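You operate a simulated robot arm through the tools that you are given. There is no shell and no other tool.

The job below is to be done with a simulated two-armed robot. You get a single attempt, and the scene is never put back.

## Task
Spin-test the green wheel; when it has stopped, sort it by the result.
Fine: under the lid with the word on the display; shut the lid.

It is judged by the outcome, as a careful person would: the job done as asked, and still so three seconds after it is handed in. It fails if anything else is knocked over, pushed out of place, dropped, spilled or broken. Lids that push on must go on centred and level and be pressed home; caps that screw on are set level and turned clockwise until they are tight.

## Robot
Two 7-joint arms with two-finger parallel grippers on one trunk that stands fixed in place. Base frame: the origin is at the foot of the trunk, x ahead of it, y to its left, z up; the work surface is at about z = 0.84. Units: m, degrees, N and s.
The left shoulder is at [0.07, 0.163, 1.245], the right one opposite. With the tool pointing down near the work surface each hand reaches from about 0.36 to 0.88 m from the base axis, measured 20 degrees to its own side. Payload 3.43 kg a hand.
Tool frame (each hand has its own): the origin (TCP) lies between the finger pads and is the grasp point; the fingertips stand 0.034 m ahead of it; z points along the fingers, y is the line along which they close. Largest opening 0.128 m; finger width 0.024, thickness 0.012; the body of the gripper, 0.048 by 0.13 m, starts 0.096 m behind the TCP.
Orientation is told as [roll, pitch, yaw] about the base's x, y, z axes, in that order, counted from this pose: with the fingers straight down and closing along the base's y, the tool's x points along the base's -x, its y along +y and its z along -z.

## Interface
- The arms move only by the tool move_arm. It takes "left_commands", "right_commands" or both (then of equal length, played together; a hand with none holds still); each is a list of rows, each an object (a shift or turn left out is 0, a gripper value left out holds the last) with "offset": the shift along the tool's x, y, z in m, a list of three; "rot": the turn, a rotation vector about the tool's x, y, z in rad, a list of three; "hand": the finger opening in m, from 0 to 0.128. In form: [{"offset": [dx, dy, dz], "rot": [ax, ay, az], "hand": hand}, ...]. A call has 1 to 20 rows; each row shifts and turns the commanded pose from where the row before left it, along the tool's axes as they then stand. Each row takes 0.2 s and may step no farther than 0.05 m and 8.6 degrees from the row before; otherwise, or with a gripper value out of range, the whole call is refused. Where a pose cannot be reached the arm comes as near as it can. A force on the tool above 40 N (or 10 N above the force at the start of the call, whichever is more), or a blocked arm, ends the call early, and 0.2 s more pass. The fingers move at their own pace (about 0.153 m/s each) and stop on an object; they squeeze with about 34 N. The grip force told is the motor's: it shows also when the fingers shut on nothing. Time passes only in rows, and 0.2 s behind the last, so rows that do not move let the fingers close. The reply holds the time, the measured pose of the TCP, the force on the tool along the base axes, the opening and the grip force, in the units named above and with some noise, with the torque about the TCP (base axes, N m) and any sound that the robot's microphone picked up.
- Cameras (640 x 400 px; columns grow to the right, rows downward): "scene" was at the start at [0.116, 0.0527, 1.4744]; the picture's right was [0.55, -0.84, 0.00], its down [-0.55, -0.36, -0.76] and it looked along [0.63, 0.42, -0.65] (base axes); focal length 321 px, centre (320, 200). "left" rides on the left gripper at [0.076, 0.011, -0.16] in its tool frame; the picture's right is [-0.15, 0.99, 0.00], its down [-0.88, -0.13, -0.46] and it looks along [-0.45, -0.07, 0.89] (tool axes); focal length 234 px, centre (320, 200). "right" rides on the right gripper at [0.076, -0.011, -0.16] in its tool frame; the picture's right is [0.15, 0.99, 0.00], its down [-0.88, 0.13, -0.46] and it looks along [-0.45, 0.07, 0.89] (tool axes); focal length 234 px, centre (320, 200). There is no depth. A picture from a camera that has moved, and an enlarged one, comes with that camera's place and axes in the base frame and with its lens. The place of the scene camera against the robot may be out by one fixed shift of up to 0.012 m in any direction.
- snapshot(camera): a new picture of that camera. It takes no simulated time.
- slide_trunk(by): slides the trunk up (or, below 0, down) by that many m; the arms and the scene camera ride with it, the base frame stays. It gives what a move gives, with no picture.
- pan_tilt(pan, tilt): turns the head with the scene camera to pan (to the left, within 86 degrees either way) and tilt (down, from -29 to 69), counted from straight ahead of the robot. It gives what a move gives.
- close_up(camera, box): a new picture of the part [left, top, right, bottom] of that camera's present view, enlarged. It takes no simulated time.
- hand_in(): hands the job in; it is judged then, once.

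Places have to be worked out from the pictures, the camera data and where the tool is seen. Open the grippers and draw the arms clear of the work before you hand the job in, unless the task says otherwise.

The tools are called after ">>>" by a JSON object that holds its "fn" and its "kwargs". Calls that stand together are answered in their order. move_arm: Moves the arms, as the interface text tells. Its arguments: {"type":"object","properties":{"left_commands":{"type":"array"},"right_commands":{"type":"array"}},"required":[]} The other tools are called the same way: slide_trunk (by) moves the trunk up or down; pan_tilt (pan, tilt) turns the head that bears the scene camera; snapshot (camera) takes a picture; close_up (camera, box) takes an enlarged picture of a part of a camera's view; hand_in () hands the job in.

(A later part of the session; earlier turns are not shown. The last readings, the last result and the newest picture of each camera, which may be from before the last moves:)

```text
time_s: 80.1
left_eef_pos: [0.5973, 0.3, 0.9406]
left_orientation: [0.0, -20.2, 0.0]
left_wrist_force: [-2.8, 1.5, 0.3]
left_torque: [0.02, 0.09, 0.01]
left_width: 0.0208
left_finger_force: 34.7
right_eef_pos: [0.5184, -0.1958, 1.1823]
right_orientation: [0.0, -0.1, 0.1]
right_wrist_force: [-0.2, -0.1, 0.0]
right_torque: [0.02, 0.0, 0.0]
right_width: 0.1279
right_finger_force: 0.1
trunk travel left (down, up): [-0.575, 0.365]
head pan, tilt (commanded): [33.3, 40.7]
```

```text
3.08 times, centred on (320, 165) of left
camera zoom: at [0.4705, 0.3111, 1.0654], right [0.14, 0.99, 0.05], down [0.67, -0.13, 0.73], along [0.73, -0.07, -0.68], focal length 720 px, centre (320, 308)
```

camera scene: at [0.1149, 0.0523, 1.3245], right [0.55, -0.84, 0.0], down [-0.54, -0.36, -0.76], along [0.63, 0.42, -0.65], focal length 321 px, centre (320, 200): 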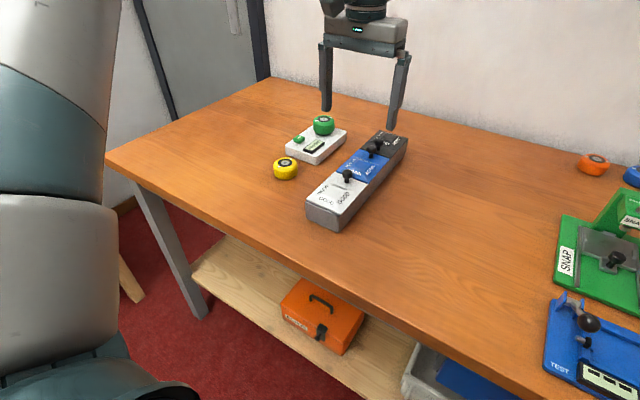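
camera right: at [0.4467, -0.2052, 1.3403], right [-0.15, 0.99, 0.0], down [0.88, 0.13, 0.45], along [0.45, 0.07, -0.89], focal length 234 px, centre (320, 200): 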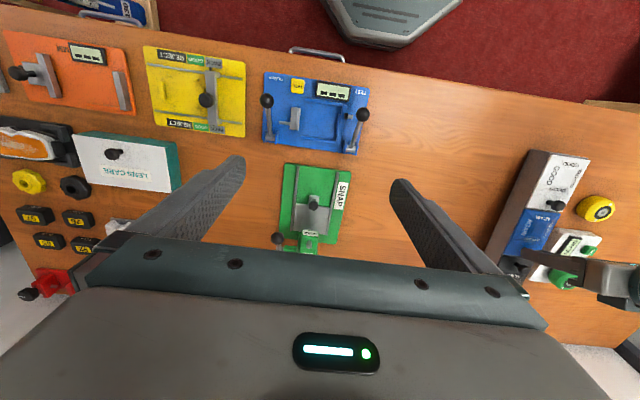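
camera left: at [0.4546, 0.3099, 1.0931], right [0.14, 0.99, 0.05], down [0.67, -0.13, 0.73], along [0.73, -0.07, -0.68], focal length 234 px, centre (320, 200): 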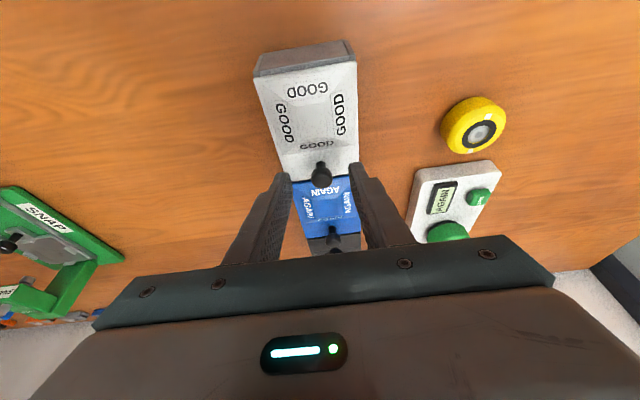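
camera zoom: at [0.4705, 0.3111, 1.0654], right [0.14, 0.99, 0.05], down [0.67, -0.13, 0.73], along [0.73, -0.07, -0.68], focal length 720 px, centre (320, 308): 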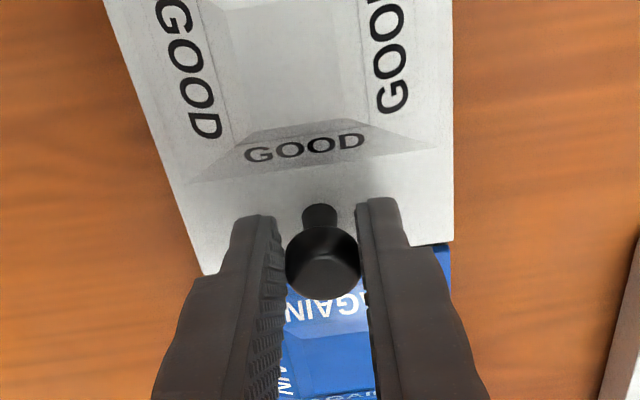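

The GOOD knob is gripped. I'll lift it 4 mm in 1 mm steps and read the force.

>>> {"fn": "move_arm", "kwargs": {"left_commands": [{"offset": [-0.0003, 0, -0.001]}, {"offset": [-0.0003, 0, -0.001]}, {"offset": [-0.0003, 0, -0.001]}, {"offset": [-0.0003, 0, -0.001]}, {"offset": [0, 0, 0]}, {"offset": [0, 0, 0]}]}}

>>> {"fn": "close_up", "kwargs": {"camera": "scene", "box": [310, 140, 390, 210]}}

>>> {"fn": "close_up", "kwargs": {"camera": "left", "box": [260, 100, 380, 230]}}

```text
time_s: 81.5
left_eef_pos: [0.5974, 0.3014, 0.944]
left_orientation: [-0.1, -19.8, 0.2]
left_wrist_force: [-5.8, 0.7, 0.3]
left_torque: [0.03, 1.16, 0.03]
left_width: 0.0212
left_finger_force: 33.8
right_eef_pos: [0.5208, -0.1957, 1.1818]
right_orientation: [-0.1, 0.1, 0.0]
right_wrist_force: [-0.1, -0.9, -0.1]
right_torque: [0.01, 0.01, 0.0]
right_width: 0.1282
right_finger_force: 0.1
trunk travel left (down, up): [-0.575, 0.365]
head pan, tilt (commanded): [33.3, 40.7]
```

```text
5.71 times, centred on (350, 175) of scene
camera zoom: at [0.118, 0.0539, 1.3241], right [0.55, -0.84, 0.0], down [-0.55, -0.36, -0.76], along [0.63, 0.42, -0.65], focal length 1834 px, centre (149, 343)
```

zoom: 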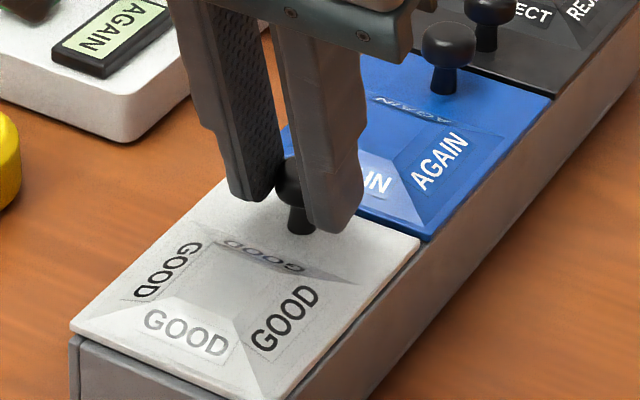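

```text
3.08 times, centred on (320, 165) of left
camera zoom: at [0.4722, 0.3119, 1.0684], right [0.14, 0.99, 0.05], down [0.67, -0.13, 0.73], along [0.73, -0.07, -0.68], focal length 720 px, centre (320, 308)
```

zoom: 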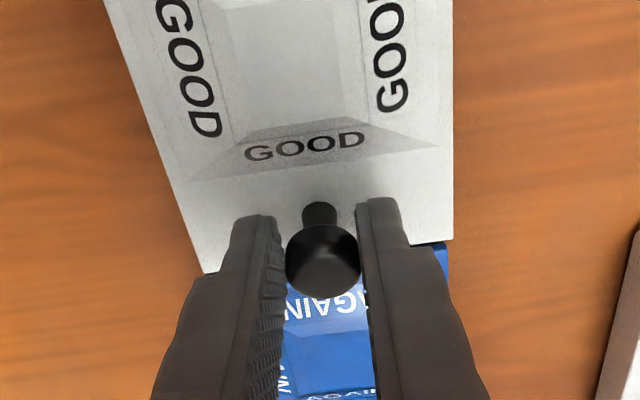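

With GOOD, 4 mm of lift gave almost no vertical force but a 1.2 N·m torque, since the knob is clamped and can't pivot in the pads. I'll check closely whether this lid's edge has lifted at all.

>>> {"fn": "close_up", "kwargs": {"camera": "scene", "box": [340, 165, 375, 190]}}

>>> {"fn": "close_up", "kwargs": {"camera": "scene", "box": [310, 150, 375, 225]}}

>>> {"fn": "close_up", "kwargs": {"camera": "right", "box": [530, 140, 600, 230]}}

```text
16.00 times, centred on (358, 178) of scene
camera zoom: at [0.118, 0.0539, 1.3241], right [0.55, -0.84, 0.0], down [-0.55, -0.36, -0.76], along [0.63, 0.42, -0.65], focal length 5134 px, centre (-280, 560)
```

zoom: 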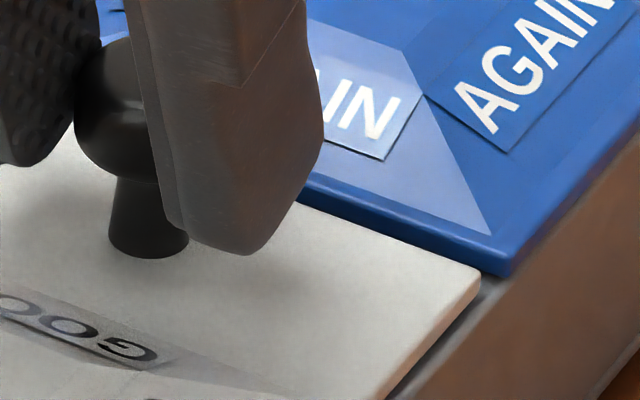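

```text
5.33 times, centred on (342, 188) of scene
camera zoom: at [0.118, 0.0539, 1.3241], right [0.55, -0.84, 0.0], down [-0.55, -0.36, -0.76], along [0.63, 0.42, -0.65], focal length 1711 px, centre (200, 267)
```

zoom: 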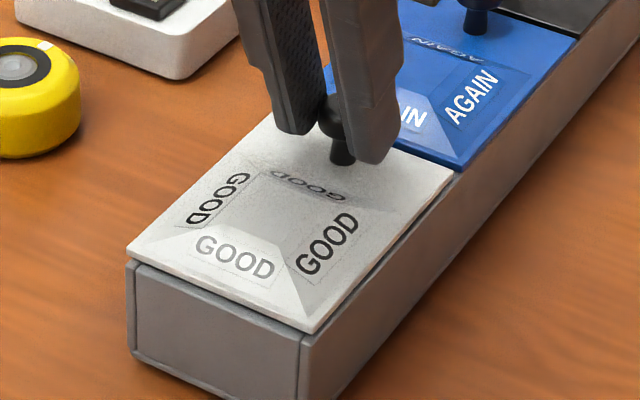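

```text
4.44 times, centred on (565, 185) of right
camera zoom: at [0.4447, -0.2054, 1.341], right [-0.15, 0.99, 0.0], down [0.88, 0.13, 0.45], along [0.45, 0.07, -0.89], focal length 1041 px, centre (-769, 267)
```

zoom: 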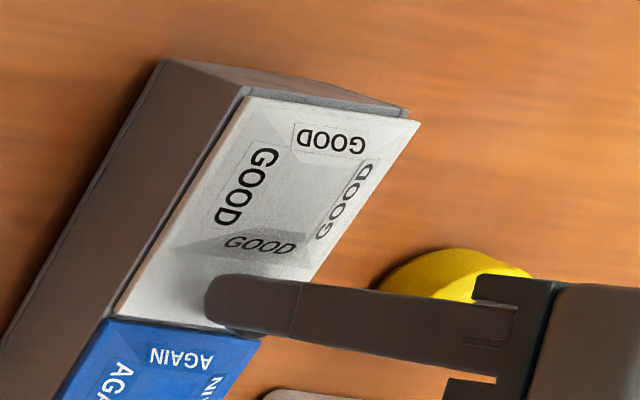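

The GOOD lid's far edge did lift a few millimetres with little force, so the lids are hinged, and the clamped knob needs the wrist to rotate with it. I'll set GOOD back down gently and release it.

>>> {"fn": "move_arm", "kwargs": {"left_commands": [{"offset": [0.0003, 0, 0.001]}, {"offset": [0.0003, 0, 0.001]}, {"offset": [0.0003, 0, 0.001]}, {"offset": [0.0003, 0, 0.001]}, {"offset": [0, 0, 0]}]}}

>>> {"fn": "close_up", "kwargs": {"camera": "scene", "box": [340, 165, 375, 190]}}

```text
time_s: 82.7
left_eef_pos: [0.5982, 0.2995, 0.9426]
left_orientation: [0.0, -20.2, 0.0]
left_wrist_force: [-5.9, 0.8, -0.1]
left_torque: [-0.01, 0.63, 0.05]
left_width: 0.0211
left_finger_force: 34.2
right_eef_pos: [0.5189, -0.1968, 1.1817]
right_orientation: [0.0, 0.0, -0.2]
right_wrist_force: [-0.4, -0.1, 0.2]
right_torque: [-0.02, 0.02, 0.01]
right_width: 0.128
right_finger_force: 0.0
trunk travel left (down, up): [-0.575, 0.365]
head pan, tilt (commanded): [33.3, 40.7]
```

```text
16.00 times, centred on (358, 178) of scene
camera zoom: at [0.1164, 0.0531, 1.3244], right [0.55, -0.84, 0.0], down [-0.55, -0.36, -0.76], along [0.63, 0.42, -0.65], focal length 5134 px, centre (-280, 560)
```

zoom: 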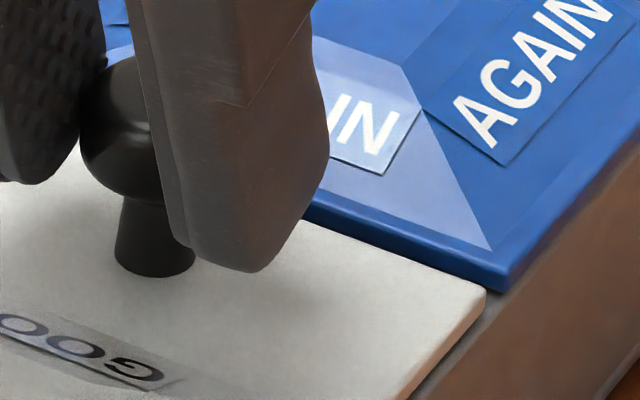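

I'll open the fingers to let GOOD settle shut, then back off and verify.

>>> {"fn": "move_arm", "kwargs": {"left_commands": [{"hand": 0.03}, {"hand": 0.05}, {"hand": 0.05}, {"offset": [0, 0, -0.03]}, {"offset": [0, 0, -0.02]}, {"offset": [0, 0, 0]}]}}

>>> {"fn": "close_up", "kwargs": {"camera": "scene", "box": [340, 165, 375, 190]}}

>>> {"fn": "close_up", "kwargs": {"camera": "scene", "box": [310, 150, 375, 225]}}

>>> {"fn": "close_up", "kwargs": {"camera": "scene", "box": [375, 145, 410, 170]}}

```text
time_s: 84.1
left_eef_pos: [0.5795, 0.2997, 0.988]
left_orientation: [-0.1, -20.0, 0.0]
left_wrist_force: [-0.9, -0.2, 0.6]
left_torque: [0.01, -0.01, -0.02]
left_width: 0.05
left_finger_force: 0.1
right_eef_pos: [0.5185, -0.1976, 1.1821]
right_orientation: [0.0, 0.0, -0.1]
right_wrist_force: [-0.6, 0.4, -0.1]
right_torque: [0.0, 0.02, 0.01]
right_width: 0.128
right_finger_force: 0.0
trunk travel left (down, up): [-0.575, 0.365]
head pan, tilt (commanded): [33.3, 40.7]
```

```text
16.00 times, centred on (358, 178) of scene
camera zoom: at [0.1164, 0.0525, 1.3243], right [0.55, -0.84, 0.0], down [-0.55, -0.36, -0.76], along [0.63, 0.42, -0.65], focal length 5134 px, centre (-280, 560)
```

zoom: 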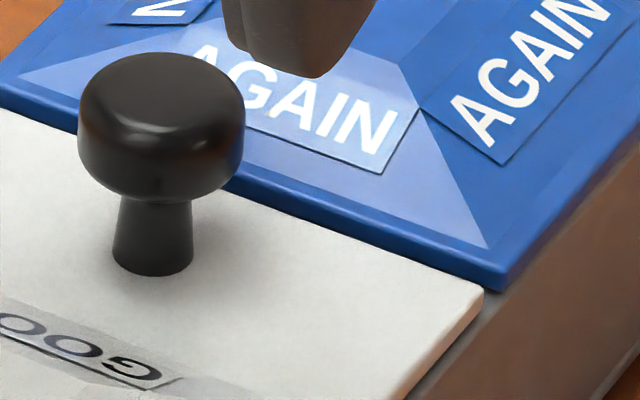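

```text
5.33 times, centred on (342, 188) of scene
camera zoom: at [0.1164, 0.0525, 1.3243], right [0.55, -0.84, 0.0], down [-0.55, -0.36, -0.76], along [0.63, 0.42, -0.65], focal length 1711 px, centre (200, 267)
```

zoom: 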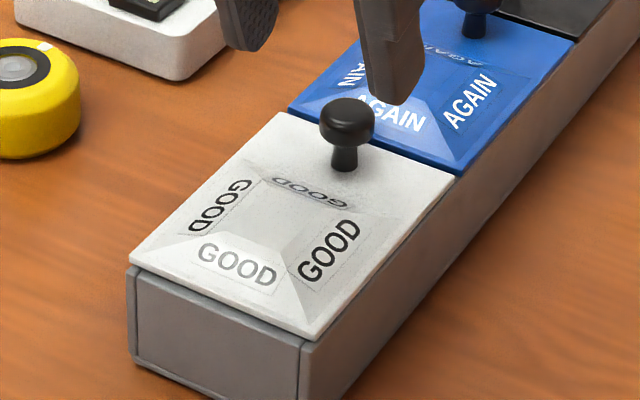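

```text
16.00 times, centred on (392, 158) of scene
camera zoom: at [0.1164, 0.0525, 1.3243], right [0.55, -0.84, 0.0], down [-0.55, -0.36, -0.76], along [0.63, 0.42, -0.65], focal length 5134 px, centre (-840, 880)
```

zoom: 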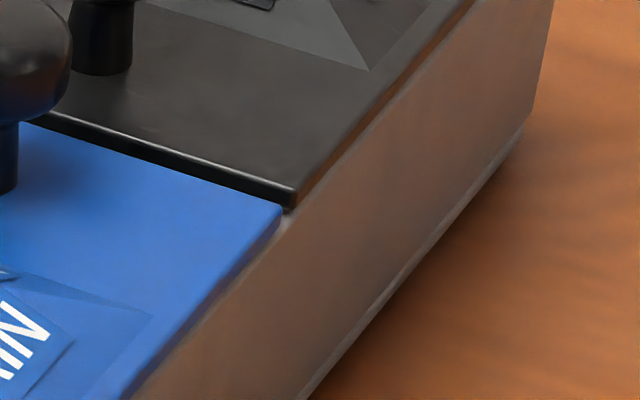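

I'll repeat the exact scene close-up I took before touching the lids, to compare the lid edges directly.

>>> {"fn": "close_up", "kwargs": {"camera": "scene", "box": [330, 130, 410, 190]}}

>>> {"fn": "close_up", "kwargs": {"camera": "scene", "box": [300, 125, 420, 240]}}

```text
6.67 times, centred on (370, 160) of scene
camera zoom: at [0.1164, 0.0525, 1.3243], right [0.55, -0.84, 0.0], down [-0.55, -0.36, -0.76], along [0.63, 0.42, -0.65], focal length 2139 px, centre (-13, 467)
```

zoom: 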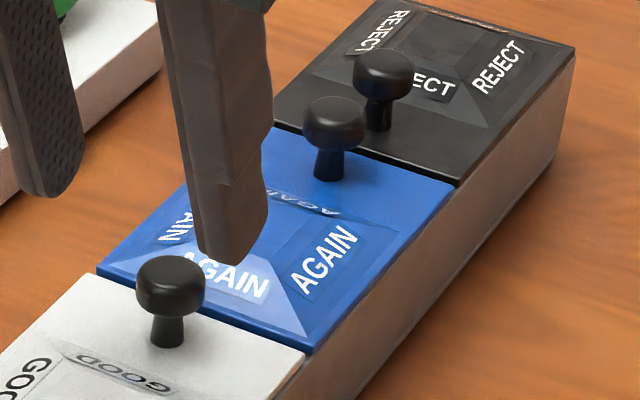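

```text
3.48 times, centred on (360, 182) of scene
camera zoom: at [0.1164, 0.0525, 1.3243], right [0.55, -0.84, 0.0], down [-0.55, -0.36, -0.76], along [0.63, 0.42, -0.65], focal length 1116 px, centre (181, 261)
```

zoom: 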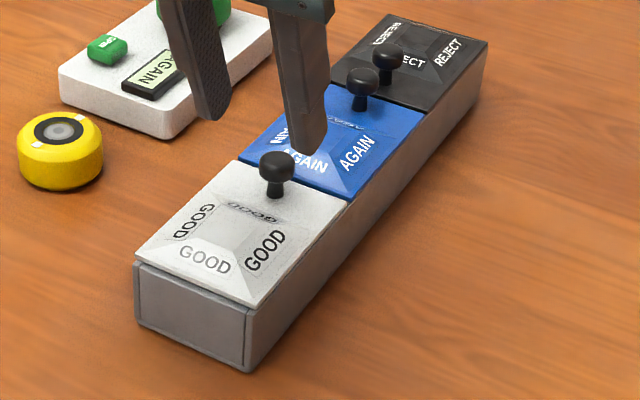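

Comparing with the earlier picture, the box's far end looks about 7 px higher than at the start. I'll zoom in on the far bottom edge to see whether it's really resting on the table.

>>> {"fn": "close_up", "kwargs": {"camera": "scene", "box": [370, 130, 420, 190]}}

>>> {"fn": "close_up", "kwargs": {"camera": "right", "box": [470, 130, 620, 300]}}

>>> {"fn": "snapshot", "kwargs": {"camera": "scene"}}

```text
6.67 times, centred on (395, 160) of scene
camera zoom: at [0.1164, 0.0525, 1.3243], right [0.55, -0.84, 0.0], down [-0.55, -0.36, -0.76], along [0.63, 0.42, -0.65], focal length 2139 px, centre (-180, 467)
```

zoom: 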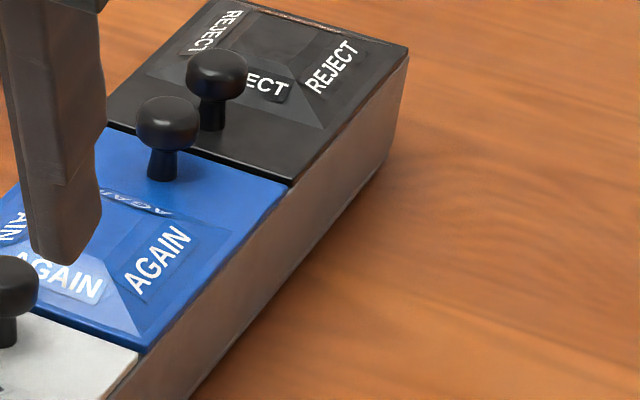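

```text
2.35 times, centred on (545, 215) of right
camera zoom: at [0.4431, -0.2068, 1.3415], right [-0.15, 0.99, 0.0], down [0.88, 0.13, 0.46], along [0.45, 0.07, -0.89], focal length 551 px, centre (-209, 165)
```

zoom: 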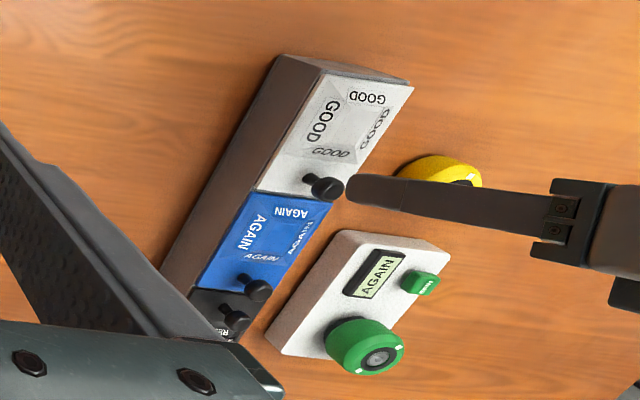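

```text
taken
camera scene: at [0.1164, 0.0525, 1.3243], right [0.55, -0.84, 0.0], down [-0.55, -0.36, -0.76], along [0.63, 0.42, -0.65], focal length 321 px, centre (320, 200)
```

scene: 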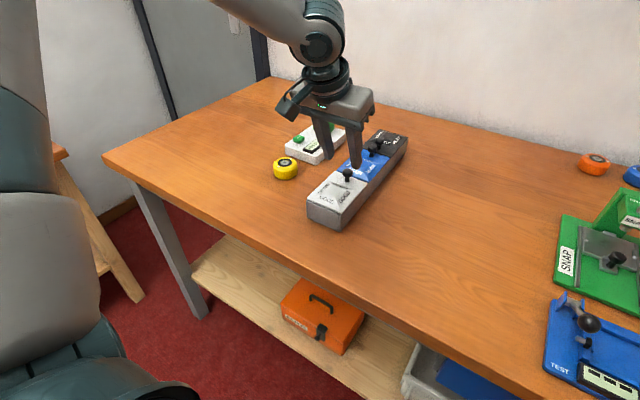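

The torque signs suggest the lids don't swing freely but may lift off like push-on lids (the GOOD lid rose about 3 mm with almost no force, staying level with the gripper). I'll grip GOOD again and raise it a little further, straight up, to see which it is; the box can't tip from there.

>>> {"fn": "move_arm", "kwargs": {"left_commands": [{"offset": [0, -0.0005, 0.02]}, {"offset": [0, 0, 0.03]}, {"offset": [0, 0, 0]}, {"hand": 0.0}, {"hand": 0.0}, {"hand": 0.0}, {"hand": 0.0}]}}

>>> {"fn": "close_up", "kwargs": {"camera": "left", "box": [260, 60, 380, 230]}}

>>> {"fn": "move_arm", "kwargs": {"left_commands": [{"offset": [-0.00034, 0, -0.00094]}, {"offset": [-0.00034, 0, -0.00094]}, {"offset": [-0.00034, 0, -0.00094]}, {"offset": [-0.00034, 0, -0.00094]}, {"offset": [-0.00034, 0, -0.00094]}, {"offset": [-0.00034, 0, -0.00094]}, {"offset": [-0.00034, 0, -0.00094]}, {"offset": [-0.00034, 0, -0.00094]}, {"offset": [0, 0, 0]}]}}

>>> {"fn": "close_up", "kwargs": {"camera": "left", "box": [260, 60, 380, 230]}}

>>> {"fn": "close_up", "kwargs": {"camera": "scene", "box": [300, 150, 380, 230]}}

```text
time_s: 85.7
left_eef_pos: [0.5995, 0.2982, 0.9408]
left_orientation: [0.1, -20.1, 0.0]
left_wrist_force: [-0.6, 0.2, 0.8]
left_torque: [0.03, 0.0, -0.02]
left_width: 0.021
left_finger_force: 33.6
right_eef_pos: [0.5182, -0.1967, 1.1823]
right_orientation: [-0.1, 0.0, -0.1]
right_wrist_force: [0.7, -0.1, 0.7]
right_torque: [0.0, 0.0, 0.01]
right_width: 0.1283
right_finger_force: 0.1
trunk travel left (down, up): [-0.575, 0.365]
head pan, tilt (commanded): [33.3, 40.7]
```

```text
2.35 times, centred on (320, 145) of left
camera zoom: at [0.4718, 0.31, 1.0656], right [0.14, 0.99, 0.05], down [0.67, -0.13, 0.73], along [0.73, -0.07, -0.68], focal length 551 px, centre (320, 329)
```

zoom: 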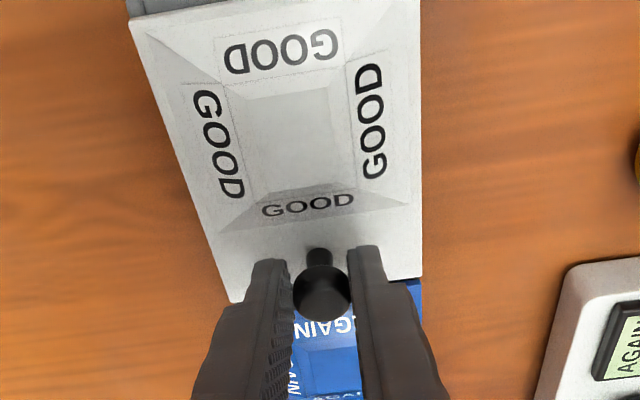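

```text
time_s: 87.7
left_eef_pos: [0.5991, 0.3007, 0.9465]
left_orientation: [0.0, -19.9, 0.1]
left_wrist_force: [0.1, 0.7, -27.8]
left_torque: [0.01, 0.95, 0.04]
left_width: 0.0211
left_finger_force: 33.8
right_eef_pos: [0.5217, -0.1958, 1.1816]
right_orientation: [-0.1, 0.1, 0.0]
right_wrist_force: [-0.1, 0.2, -0.6]
right_torque: [-0.02, -0.01, -0.03]
right_width: 0.1281
right_finger_force: 0.0
trunk travel left (down, up): [-0.575, 0.365]
head pan, tilt (commanded): [33.3, 40.7]
```

```text
2.35 times, centred on (320, 145) of left
camera zoom: at [0.4736, 0.3114, 1.0715], right [0.14, 0.99, 0.05], down [0.67, -0.13, 0.73], along [0.73, -0.07, -0.68], focal length 551 px, centre (320, 329)
```

zoom: 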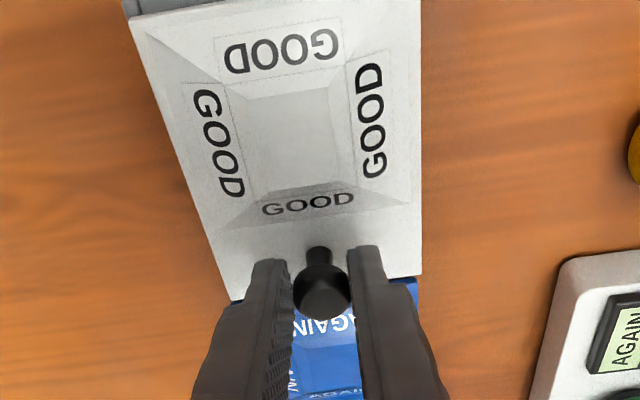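

```text
5.00 times, centred on (340, 190) of scene
camera zoom: at [0.1192, 0.054, 1.3239], right [0.55, -0.84, 0.0], down [-0.55, -0.36, -0.76], along [0.63, 0.41, -0.65], focal length 1604 px, centre (220, 250)
```

zoom: 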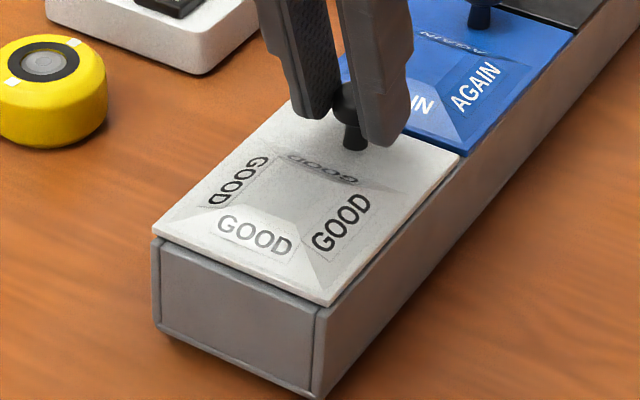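

With 28 N the near end of the box lifts too, so GOOD is captured just the same, with only a few millimetres of play. That behaviour (retained vertically, small play) suggests the lids may slide in grooves instead. I'll lower the box gently and release.

>>> {"fn": "move_arm", "kwargs": {"left_commands": [{"offset": [0.00034, 0, 0.00094]}, {"offset": [0.00034, 0, 0.00094]}, {"offset": [0.00034, 0, 0.00094]}, {"offset": [0.00034, 0, 0.00094]}, {"offset": [0.00034, 0, 0.00094]}, {"offset": [0.00034, 0, 0.00094]}, {"offset": [0.00034, 0, 0.00094]}, {"offset": [0.00034, 0, 0.00094]}, {"offset": [0, 0, 0]}]}}

>>> {"fn": "close_up", "kwargs": {"camera": "scene", "box": [300, 150, 380, 230]}}

>>> {"fn": "close_up", "kwargs": {"camera": "left", "box": [260, 60, 380, 230]}}

```text
time_s: 89.7
left_eef_pos: [0.5987, 0.2982, 0.9422]
left_orientation: [0.0, -20.3, 0.0]
left_wrist_force: [-1.6, 0.9, -3.1]
left_torque: [0.0, 0.28, 0.07]
left_width: 0.0213
left_finger_force: 33.8
right_eef_pos: [0.5181, -0.1967, 1.1821]
right_orientation: [-0.1, 0.0, 0.0]
right_wrist_force: [-0.1, 0.6, -0.5]
right_torque: [0.01, -0.02, 0.0]
right_width: 0.1279
right_finger_force: 0.2
trunk travel left (down, up): [-0.575, 0.365]
head pan, tilt (commanded): [33.3, 40.7]
```

```text
5.00 times, centred on (340, 190) of scene
camera zoom: at [0.1162, 0.0528, 1.3245], right [0.55, -0.84, 0.0], down [-0.55, -0.36, -0.76], along [0.63, 0.42, -0.65], focal length 1604 px, centre (220, 250)
```

zoom: 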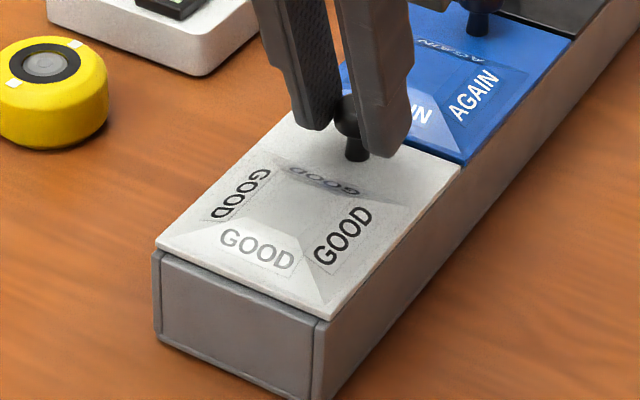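

```text
2.35 times, centred on (320, 145) of left
camera zoom: at [0.4715, 0.31, 1.0668], right [0.14, 0.99, 0.05], down [0.67, -0.13, 0.73], along [0.73, -0.07, -0.68], focal length 551 px, centre (320, 329)
```

zoom: 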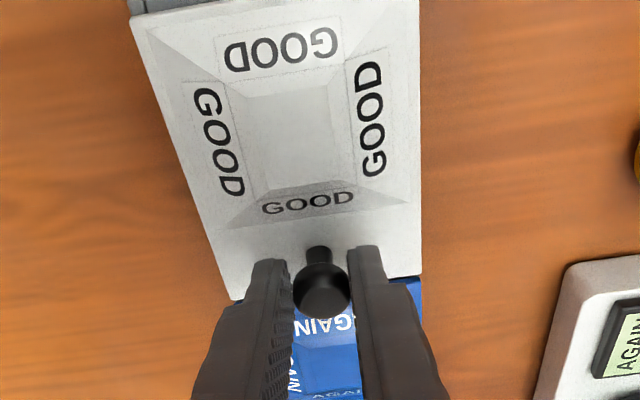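

The box is down again. While still holding the GOOD knob, I'll test sliding gently: 3 mm toward −x, reading the force.

>>> {"fn": "move_arm", "kwargs": {"left_commands": [{"offset": [0.00094, 0, -0.00034]}, {"offset": [0.00094, 0, -0.00034]}, {"offset": [0.00094, 0, -0.00034]}, {"offset": [0, 0, 0]}]}}

>>> {"fn": "close_up", "kwargs": {"camera": "left", "box": [260, 60, 380, 230]}}

>>> {"fn": "close_up", "kwargs": {"camera": "scene", "box": [300, 150, 380, 230]}}

```text
time_s: 90.7
left_eef_pos: [0.5978, 0.2992, 0.9428]
left_orientation: [-0.1, -20.2, -0.2]
left_wrist_force: [18.7, 3.6, 10.3]
left_torque: [0.07, -0.98, 0.02]
left_width: 0.0212
left_finger_force: 33.6
right_eef_pos: [0.5191, -0.196, 1.1817]
right_orientation: [-0.1, 0.0, -0.2]
right_wrist_force: [-0.2, 0.0, -0.3]
right_torque: [0.01, 0.03, -0.01]
right_width: 0.1281
right_finger_force: 0.1
trunk travel left (down, up): [-0.575, 0.365]
head pan, tilt (commanded): [33.3, 40.7]
```

```text
2.35 times, centred on (320, 145) of left
camera zoom: at [0.4711, 0.3098, 1.0665], right [0.14, 0.99, 0.05], down [0.67, -0.13, 0.73], along [0.73, -0.07, -0.68], focal length 551 px, centre (320, 329)
```

zoom: 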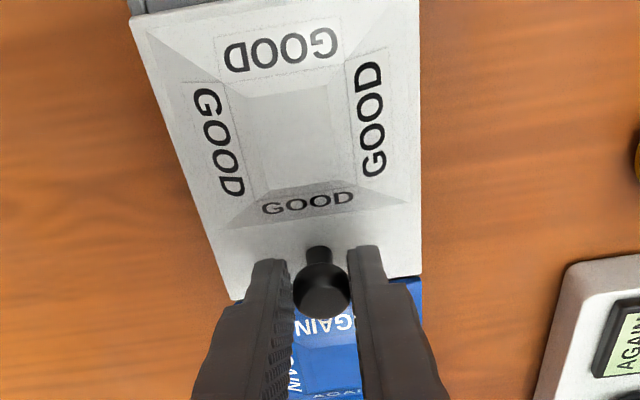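

```text
5.00 times, centred on (340, 190) of scene
camera zoom: at [0.1177, 0.0524, 1.3244], right [0.55, -0.84, 0.0], down [-0.55, -0.36, -0.76], along [0.63, 0.42, -0.65], focal length 1604 px, centre (220, 250)
```

zoom: 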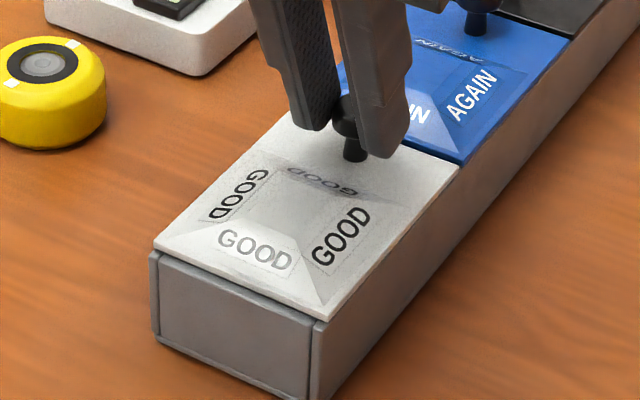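

Blocked in −x (18.7 N). I'll return to neutral and test ±y by just 2 mm.

>>> {"fn": "move_arm", "kwargs": {"left_commands": [{"offset": [-0.00094, 0, 0.00034]}, {"offset": [-0.00094, 0, 0.00034]}, {"offset": [-0.00094, 0, 0.00034]}, {"offset": [0, 0, 0]}]}}

>>> {"fn": "move_arm", "kwargs": {"left_commands": [{"offset": [0, 0.001, 0]}, {"offset": [0, 0.001, 0]}, {"offset": [0, 0, 0]}]}}

>>> {"fn": "move_arm", "kwargs": {"left_commands": [{"offset": [0, -0.001, 0]}, {"offset": [0, -0.001, 0]}, {"offset": [0, -0.001, 0]}, {"offset": [0, -0.001, 0]}, {"offset": [0, 0, 0]}]}}

```text
time_s: 91.7
left_eef_pos: [0.5981, 0.2987, 0.9416]
left_orientation: [0.1, -20.2, 0.0]
left_wrist_force: [15.3, 5.0, 19.8]
left_torque: [0.16, -0.68, 0.02]
left_width: 0.0212
left_finger_force: 34.2
right_eef_pos: [0.5178, -0.198, 1.1824]
right_orientation: [0.0, 0.1, 0.0]
right_wrist_force: [-1.4, 0.3, 0.2]
right_torque: [0.0, 0.01, 0.01]
right_width: 0.1278
right_finger_force: 0.1
trunk travel left (down, up): [-0.575, 0.365]
head pan, tilt (commanded): [33.3, 40.7]
```

```text
time_s: 92.5
left_eef_pos: [0.598, 0.2984, 0.9424]
left_orientation: [0.1, -20.2, -0.1]
left_wrist_force: [17.4, -1.3, 21.8]
left_torque: [-0.08, -0.95, -0.08]
left_width: 0.0214
left_finger_force: 34.2
right_eef_pos: [0.5188, -0.1994, 1.1825]
right_orientation: [0.1, 0.0, -0.1]
right_wrist_force: [-0.1, -0.5, -0.3]
right_torque: [0.05, -0.02, 0.0]
right_width: 0.1279
right_finger_force: 0.0
trunk travel left (down, up): [-0.575, 0.365]
head pan, tilt (commanded): [33.3, 40.7]
```

```text
time_s: 93.7
left_eef_pos: [0.597, 0.2986, 0.9428]
left_orientation: [0.1, -20.3, 0.1]
left_wrist_force: [17.2, 13.6, 26.2]
left_torque: [0.47, -0.74, 0.21]
left_width: 0.021
left_finger_force: 34.2
right_eef_pos: [0.5181, -0.1948, 1.1824]
right_orientation: [0.0, 0.0, -0.1]
right_wrist_force: [-0.2, -0.3, 0.4]
right_torque: [-0.02, 0.02, 0.03]
right_width: 0.1281
right_finger_force: 0.0
trunk travel left (down, up): [-0.575, 0.365]
head pan, tilt (commanded): [33.3, 40.7]
```

The readings stay loaded even after returning, so I'll release to reset. One thing stands out: in every lift the lid twisted the tool the same way (positive pitch), as if the lid's near edge wants to rise, meaning the hinge would be on the knob's side.

>>> {"fn": "move_arm", "kwargs": {"left_commands": [{"hand": 0.03}, {"hand": 0.05}, {"hand": 0.05}, {"offset": [0, 0, 0]}, {"offset": [0, 0, -0.03]}, {"offset": [0, 0, -0.03]}, {"offset": [0, 0, 0]}]}}

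>>> {"fn": "close_up", "kwargs": {"camera": "scene", "box": [300, 150, 380, 230]}}

>>> {"fn": "snapshot", "kwargs": {"camera": "left"}}

```text
time_s: 95.3
left_eef_pos: [0.5772, 0.2943, 0.9982]
left_orientation: [-0.1, -20.1, 0.1]
left_wrist_force: [0.4, -0.8, 0.4]
left_torque: [0.03, 0.04, 0.01]
left_width: 0.0498
left_finger_force: 0.0
right_eef_pos: [0.5177, -0.1967, 1.1813]
right_orientation: [0.0, 0.0, -0.2]
right_wrist_force: [0.3, -0.7, -0.2]
right_torque: [-0.05, -0.02, 0.03]
right_width: 0.128
right_finger_force: 0.1
trunk travel left (down, up): [-0.575, 0.365]
head pan, tilt (commanded): [33.3, 40.7]
```

```text
5.00 times, centred on (340, 190) of scene
camera zoom: at [0.1168, 0.0526, 1.3243], right [0.55, -0.84, 0.0], down [-0.55, -0.36, -0.76], along [0.63, 0.42, -0.65], focal length 1604 px, centre (220, 250)
```

zoom: 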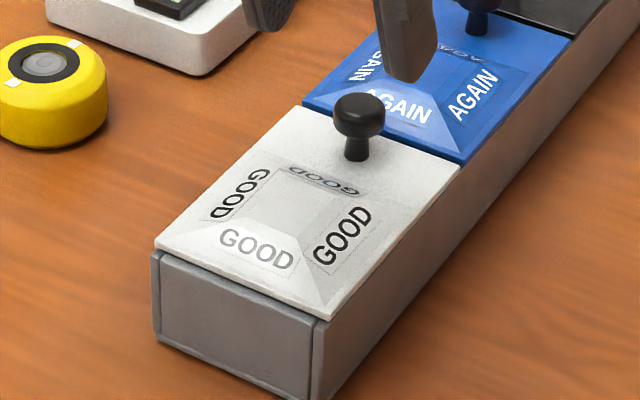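

```text
taken
camera left: at [0.4514, 0.307, 1.123], right [0.14, 0.99, 0.05], down [0.67, -0.13, 0.73], along [0.73, -0.07, -0.68], focal length 234 px, centre (320, 200)
```

left: 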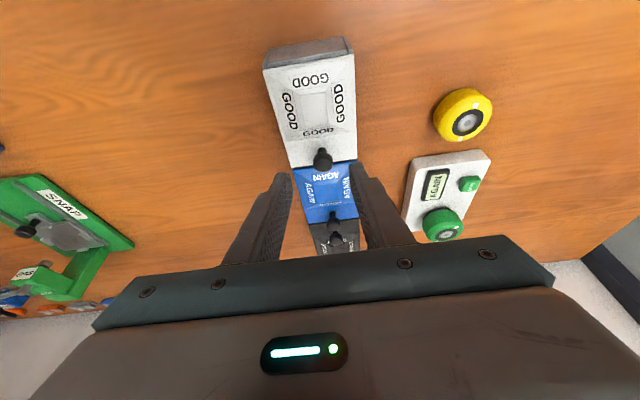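

Everything is settled. I'll go back over the AGAIN knob, re-measure it, and pull with a modest force below tipping while zooming in on which edge of the lid, if any, starts to lift.

>>> {"fn": "move_arm", "kwargs": {"left_commands": [{"offset": [-0.0392, 0.0015, 0.01426]}, {"offset": [-0.0392, 0.0015, 0.01426]}, {"offset": [-0.0392, 0.0015, 0.01426]}, {"offset": [0, 0, 0]}]}}

>>> {"fn": "close_up", "kwargs": {"camera": "left", "box": [250, 60, 390, 220]}}

>>> {"fn": "close_up", "kwargs": {"camera": "scene", "box": [330, 130, 410, 190]}}

```text
time_s: 96.3
left_eef_pos: [0.7012, 0.2998, 0.9997]
left_orientation: [0.0, -20.2, 0.0]
left_wrist_force: [0.0, -0.8, -0.3]
left_torque: [0.04, 0.02, -0.01]
left_width: 0.0501
left_finger_force: 0.1
right_eef_pos: [0.5178, -0.1968, 1.1822]
right_orientation: [0.1, -0.2, 0.0]
right_wrist_force: [-0.2, -0.2, -0.5]
right_torque: [-0.02, -0.04, -0.01]
right_width: 0.1279
right_finger_force: 0.1
trunk travel left (down, up): [-0.575, 0.365]
head pan, tilt (commanded): [33.3, 40.7]
```

```text
2.50 times, centred on (320, 140) of left
camera zoom: at [0.5748, 0.3121, 1.1236], right [0.14, 0.99, 0.05], down [0.67, -0.13, 0.73], along [0.73, -0.07, -0.68], focal length 585 px, centre (320, 350)
```

zoom: 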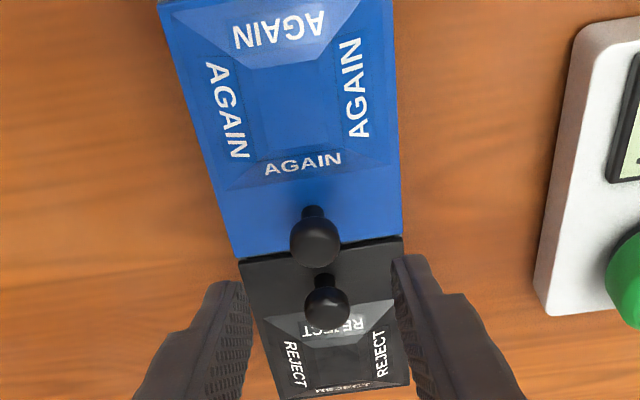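

```text
6.67 times, centred on (370, 160) of scene
camera zoom: at [0.1151, 0.0526, 1.3245], right [0.55, -0.84, 0.0], down [-0.54, -0.36, -0.76], along [0.63, 0.42, -0.65], focal length 2139 px, centre (-13, 467)
```

zoom: 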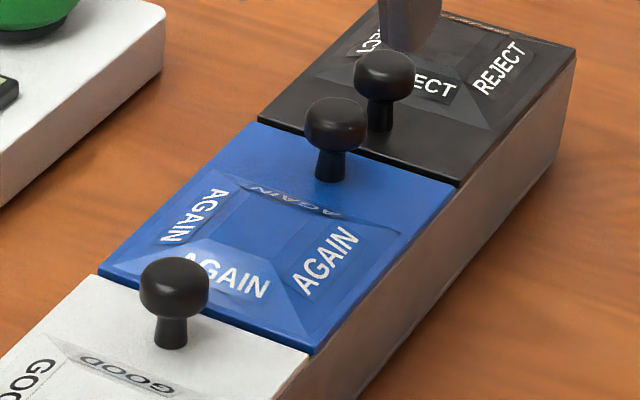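

The camera is back at its starting pose, and the picture shows the box has shifted only about 3–4 mm with all lids still shut. I'll grip the AGAIN knob again at (0.726, 0.299), then twist it slightly in pitch in each direction to feel which way the lid is free.

>>> {"fn": "move_arm", "kwargs": {"left_commands": [{"offset": [0.0023, -0.0004, 0.0308]}, {"offset": [0.0023, -0.0004, 0.0305]}, {"offset": [0, 0, 0]}, {"hand": 0.0}, {"hand": 0.0}, {"hand": 0.0}, {"hand": 0.0}]}}

>>> {"fn": "move_arm", "kwargs": {"left_commands": [{"offset": [-0.0004, 0, 0], "rot": [0, 0.0175, 0]}, {"offset": [-0.0004, 0, 0], "rot": [0, 0.0175, 0]}, {"offset": [0, 0, 0]}, {"offset": [0, 0, 0]}]}}

>>> {"fn": "close_up", "kwargs": {"camera": "scene", "box": [330, 130, 410, 190]}}

```text
time_s: 97.9
left_eef_pos: [0.7173, 0.3009, 0.9378]
left_orientation: [0.0, -20.2, 0.0]
left_wrist_force: [1.3, 0.9, 1.7]
left_torque: [0.03, -0.07, -0.03]
left_width: 0.0213
left_finger_force: 34.4
right_eef_pos: [0.5181, -0.1976, 1.1825]
right_orientation: [0.0, 0.0, -0.1]
right_wrist_force: [0.0, 0.7, 0.7]
right_torque: [-0.02, 0.0, -0.01]
right_width: 0.1276
right_finger_force: 0.0
trunk travel left (down, up): [-0.575, 0.365]
head pan, tilt (commanded): [33.3, 40.7]
```

```text
time_s: 98.9
left_eef_pos: [0.7191, 0.3004, 0.9381]
left_orientation: [0.2, -18.1, 0.0]
left_wrist_force: [1.4, -0.4, 4.4]
left_torque: [0.01, -0.01, -0.01]
left_width: 0.0212
left_finger_force: 34.2
right_eef_pos: [0.5197, -0.1975, 1.1818]
right_orientation: [0.0, 0.1, -0.1]
right_wrist_force: [-0.3, -0.9, 0.3]
right_torque: [0.05, -0.04, 0.01]
right_width: 0.1279
right_finger_force: 0.1
trunk travel left (down, up): [-0.575, 0.365]
head pan, tilt (commanded): [33.3, 40.7]
```

```text
6.67 times, centred on (370, 160) of scene
camera zoom: at [0.1158, 0.0522, 1.3245], right [0.55, -0.84, 0.0], down [-0.55, -0.36, -0.76], along [0.63, 0.42, -0.65], focal length 2139 px, centre (-13, 467)
```

zoom: 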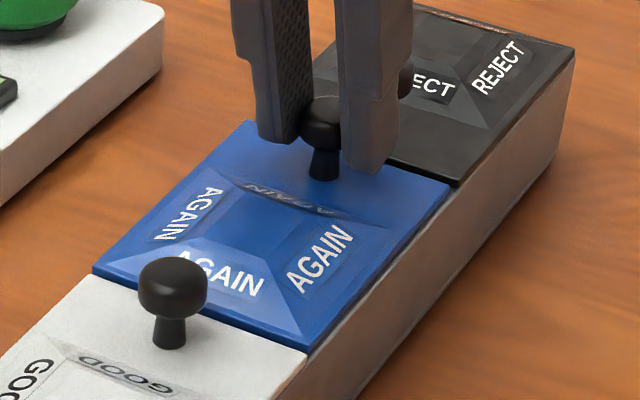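

Interesting: the tool turned 2° with no torque, and the AGAIN lid has shifted about 2 mm toward +y relative to its neighbours just from being gripped. So it may slide toward +y. I'll move 5 mm in +y gently and read the force.

>>> {"fn": "move_arm", "kwargs": {"left_commands": [{"offset": [0, 0.001, 0]}, {"offset": [0, 0.001, 0]}, {"offset": [0, 0.001, 0]}, {"offset": [0, 0.001, 0]}, {"offset": [0, 0.001, 0]}, {"offset": [0, 0, 0]}]}}

>>> {"fn": "close_up", "kwargs": {"camera": "scene", "box": [330, 130, 410, 190]}}

>>> {"fn": "close_up", "kwargs": {"camera": "left", "box": [250, 60, 390, 220]}}

```text
time_s: 100.3
left_eef_pos: [0.7202, 0.3056, 0.9389]
left_orientation: [0.2, -18.1, 0.0]
left_wrist_force: [-1.7, -1.0, 0.8]
left_torque: [-0.01, 0.04, -0.03]
left_width: 0.0213
left_finger_force: 34.4
right_eef_pos: [0.5173, -0.1968, 1.1818]
right_orientation: [0.1, 0.0, 0.0]
right_wrist_force: [-0.2, -0.1, 0.8]
right_torque: [0.01, -0.05, 0.0]
right_width: 0.128
right_finger_force: 0.0
trunk travel left (down, up): [-0.575, 0.365]
head pan, tilt (commanded): [33.3, 40.7]
```

```text
6.67 times, centred on (370, 160) of scene
camera zoom: at [0.1157, 0.0523, 1.3244], right [0.55, -0.84, 0.0], down [-0.55, -0.36, -0.76], along [0.63, 0.42, -0.65], focal length 2139 px, centre (-13, 467)
```

zoom: 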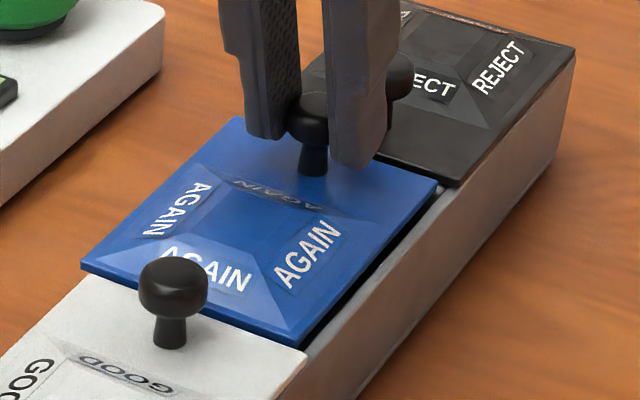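

```text
2.50 times, centred on (320, 140) of left
camera zoom: at [0.5976, 0.3165, 1.068], right [0.14, 0.99, 0.05], down [0.7, -0.13, 0.71], along [0.7, -0.07, -0.71], focal length 585 px, centre (320, 350)
```

zoom: 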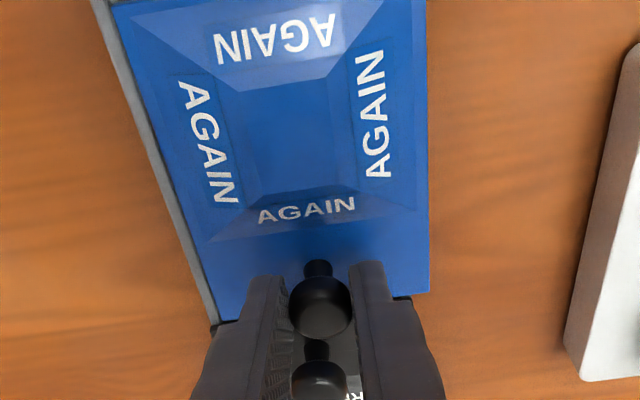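

The AGAIN lid slides freely toward +y, so these are sliding lids. I'll slide it open further, about 45 mm first in 5 mm steps, watching the force and its clearance from the tester.

>>> {"fn": "move_arm", "kwargs": {"left_commands": [{"offset": [0, 0.003, 0]}, {"offset": [0, 0.005, 0]}, {"offset": [0, 0.005, 0]}, {"offset": [0, 0.005, 0]}, {"offset": [0, 0.005, 0]}, {"offset": [0, 0.005, 0]}, {"offset": [0, 0.005, 0]}, {"offset": [0, 0.005, 0]}, {"offset": [0, 0.005, 0]}, {"offset": [0, 0.002, 0]}, {"offset": [0, 0, 0]}]}}

>>> {"fn": "close_up", "kwargs": {"camera": "scene", "box": [290, 110, 410, 200]}}

>>> {"fn": "snapshot", "kwargs": {"camera": "left"}}

```text
time_s: 102.7
left_eef_pos: [0.719, 0.3513, 0.9377]
left_orientation: [0.1, -18.0, 0.0]
left_wrist_force: [-3.0, -0.2, 0.1]
left_torque: [0.02, 0.2, -0.05]
left_width: 0.0213
left_finger_force: 33.7
right_eef_pos: [0.5184, -0.1969, 1.1818]
right_orientation: [0.0, 0.1, -0.2]
right_wrist_force: [0.7, -0.2, 0.1]
right_torque: [0.01, -0.01, -0.02]
right_width: 0.1279
right_finger_force: 0.0
trunk travel left (down, up): [-0.575, 0.365]
head pan, tilt (commanded): [33.3, 40.7]
```

```text
4.44 times, centred on (350, 155) of scene
camera zoom: at [0.1158, 0.0525, 1.3244], right [0.55, -0.84, 0.0], down [-0.55, -0.36, -0.76], along [0.63, 0.42, -0.65], focal length 1426 px, centre (187, 400)
```

zoom: 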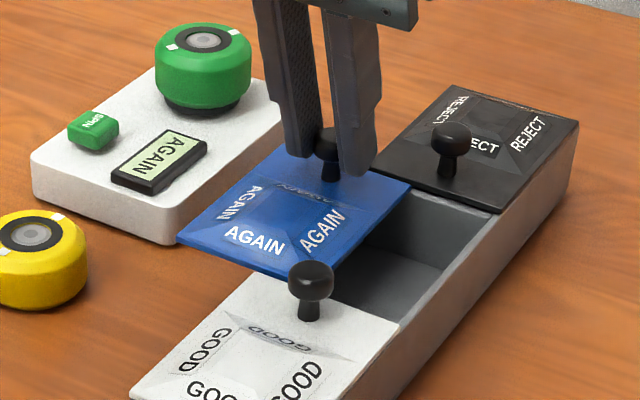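

```text
taken
camera left: at [0.5973, 0.3614, 1.0679], right [0.14, 0.99, 0.05], down [0.69, -0.13, 0.71], along [0.71, -0.07, -0.71], focal length 234 px, centre (320, 200)
```

left: 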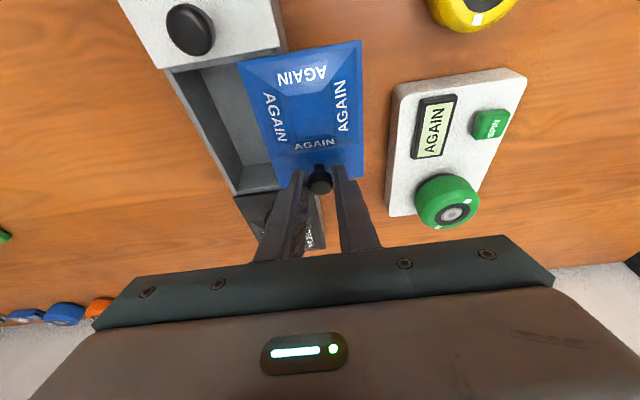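

The lid slides easily and the empty compartment shows beneath. I'll open it 20 mm more, leaving about 15 mm from the tester.

>>> {"fn": "move_arm", "kwargs": {"left_commands": [{"offset": [0, 0.003, 0]}, {"offset": [0, 0.005, 0]}, {"offset": [0, 0.005, 0]}, {"offset": [0, 0.005, 0]}, {"offset": [0, 0.002, 0]}, {"offset": [0, 0, 0]}]}}

>>> {"fn": "close_up", "kwargs": {"camera": "scene", "box": [290, 110, 410, 200]}}

>>> {"fn": "snapshot", "kwargs": {"camera": "left"}}

```text
time_s: 104.1
left_eef_pos: [0.7187, 0.371, 0.9385]
left_orientation: [0.0, -18.1, 0.0]
left_wrist_force: [-4.8, -0.2, 0.9]
left_torque: [-0.03, 0.36, 0.02]
left_width: 0.0213
left_finger_force: 33.8
right_eef_pos: [0.5168, -0.1976, 1.1821]
right_orientation: [0.0, 0.0, 0.1]
right_wrist_force: [-0.5, -0.1, -0.7]
right_torque: [-0.01, 0.0, -0.01]
right_width: 0.1279
right_finger_force: 0.0
trunk travel left (down, up): [-0.575, 0.365]
head pan, tilt (commanded): [33.3, 40.7]
```

```text
4.44 times, centred on (350, 155) of scene
camera zoom: at [0.1155, 0.0524, 1.3245], right [0.55, -0.84, 0.0], down [-0.55, -0.36, -0.76], along [0.63, 0.42, -0.65], focal length 1426 px, centre (187, 400)
```

zoom: 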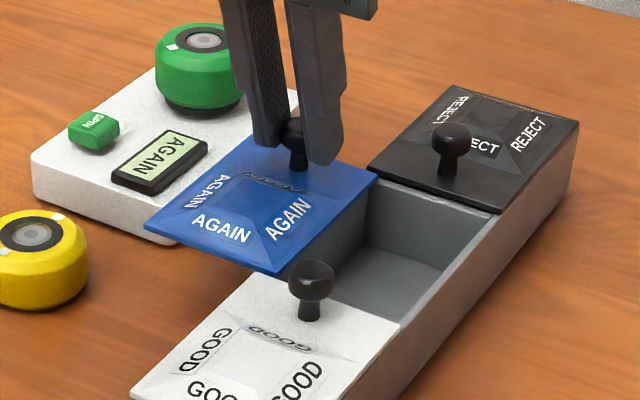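

```text
taken
camera left: at [0.5972, 0.3818, 1.0679], right [0.14, 0.99, 0.05], down [0.69, -0.13, 0.71], along [0.71, -0.07, -0.71], focal length 234 px, centre (320, 200)
```

left: 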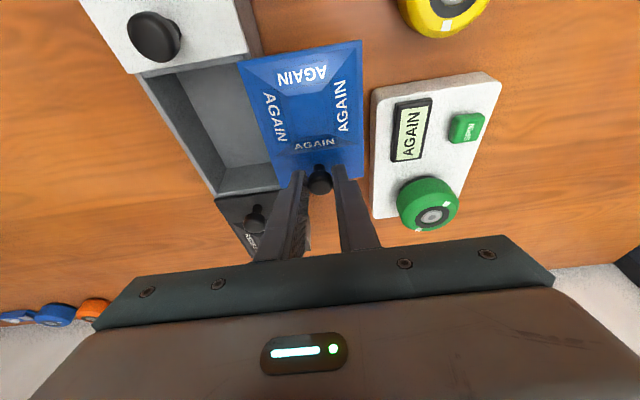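

The compartment is now fully uncovered, with the lid clear of the tester. I'll open the fingers slightly and check that the lid stays put before retreating.

>>> {"fn": "move_arm", "kwargs": {"left_commands": [{"hand": 0.026}, {"hand": 0.026}, {"hand": 0.026}]}}

>>> {"fn": "close_up", "kwargs": {"camera": "scene", "box": [290, 110, 410, 200]}}

```text
time_s: 104.9
left_eef_pos: [0.7204, 0.3711, 0.939]
left_orientation: [0.0, -18.2, 0.0]
left_wrist_force: [0.1, 0.0, -1.2]
left_torque: [-0.02, 0.02, 0.0]
left_width: 0.0261
left_finger_force: 0.0
right_eef_pos: [0.5182, -0.1956, 1.1822]
right_orientation: [0.0, 0.1, -0.2]
right_wrist_force: [-0.5, -0.3, 0.0]
right_torque: [-0.03, 0.01, 0.01]
right_width: 0.1282
right_finger_force: 0.1
trunk travel left (down, up): [-0.575, 0.365]
head pan, tilt (commanded): [33.3, 40.7]
```

```text
4.44 times, centred on (350, 155) of scene
camera zoom: at [0.1162, 0.0525, 1.3244], right [0.55, -0.84, 0.0], down [-0.55, -0.36, -0.76], along [0.63, 0.42, -0.65], focal length 1426 px, centre (187, 400)
```

zoom: 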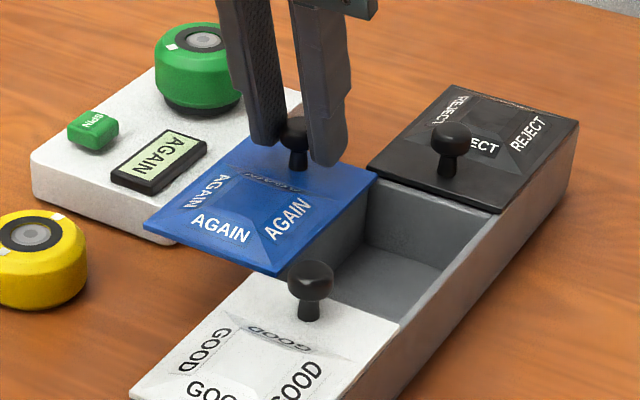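

The lid stays where I left it. I'll back away and rise, re-tilt to 30°, and go above the wheel on the spindle to pick it up again.

>>> {"fn": "move_arm", "kwargs": {"left_commands": [{"hand": 0.05}, {"offset": [0, 0, -0.045], "hand": 0.05}, {"offset": [-0.0093, 0, -0.0285]}, {"offset": [-0.0093, 0, -0.0285], "hand": 0.11}, {"rot": [0, -0.104, 0], "hand": 0.11}, {"rot": [0, -0.104, 0]}, {"offset": [0, 0, 0]}]}}

>>> {"fn": "snapshot", "kwargs": {"camera": "left"}}

>>> {"fn": "close_up", "kwargs": {"camera": "scene", "box": [290, 110, 410, 200]}}

```text
time_s: 106.5
left_eef_pos: [0.7062, 0.371, 1.0423]
left_orientation: [0.1, -30.1, 0.1]
left_wrist_force: [-0.2, -0.1, -0.1]
left_torque: [-0.01, 0.02, 0.01]
left_width: 0.11
left_finger_force: 0.0
right_eef_pos: [0.5188, -0.1965, 1.1816]
right_orientation: [0.0, 0.1, -0.2]
right_wrist_force: [-0.2, -0.7, -0.2]
right_torque: [0.0, 0.06, -0.02]
right_width: 0.1282
right_finger_force: 0.1
trunk travel left (down, up): [-0.575, 0.365]
head pan, tilt (commanded): [33.3, 40.7]
```

```text
taken
camera left: at [0.5607, 0.3813, 1.1427], right [0.13, 0.99, 0.07], down [0.53, -0.13, 0.84], along [0.84, -0.07, -0.54], focal length 234 px, centre (320, 200)
```

left: 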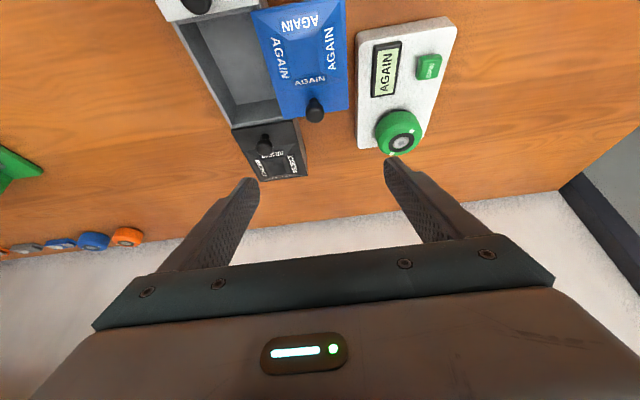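

```text
4.44 times, centred on (350, 155) of scene
camera zoom: at [0.1163, 0.0522, 1.3244], right [0.55, -0.84, 0.0], down [-0.55, -0.36, -0.76], along [0.63, 0.42, -0.65], focal length 1426 px, centre (187, 400)
```

zoom: 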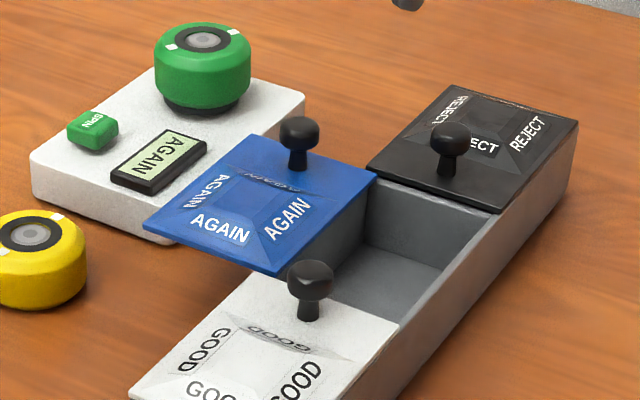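

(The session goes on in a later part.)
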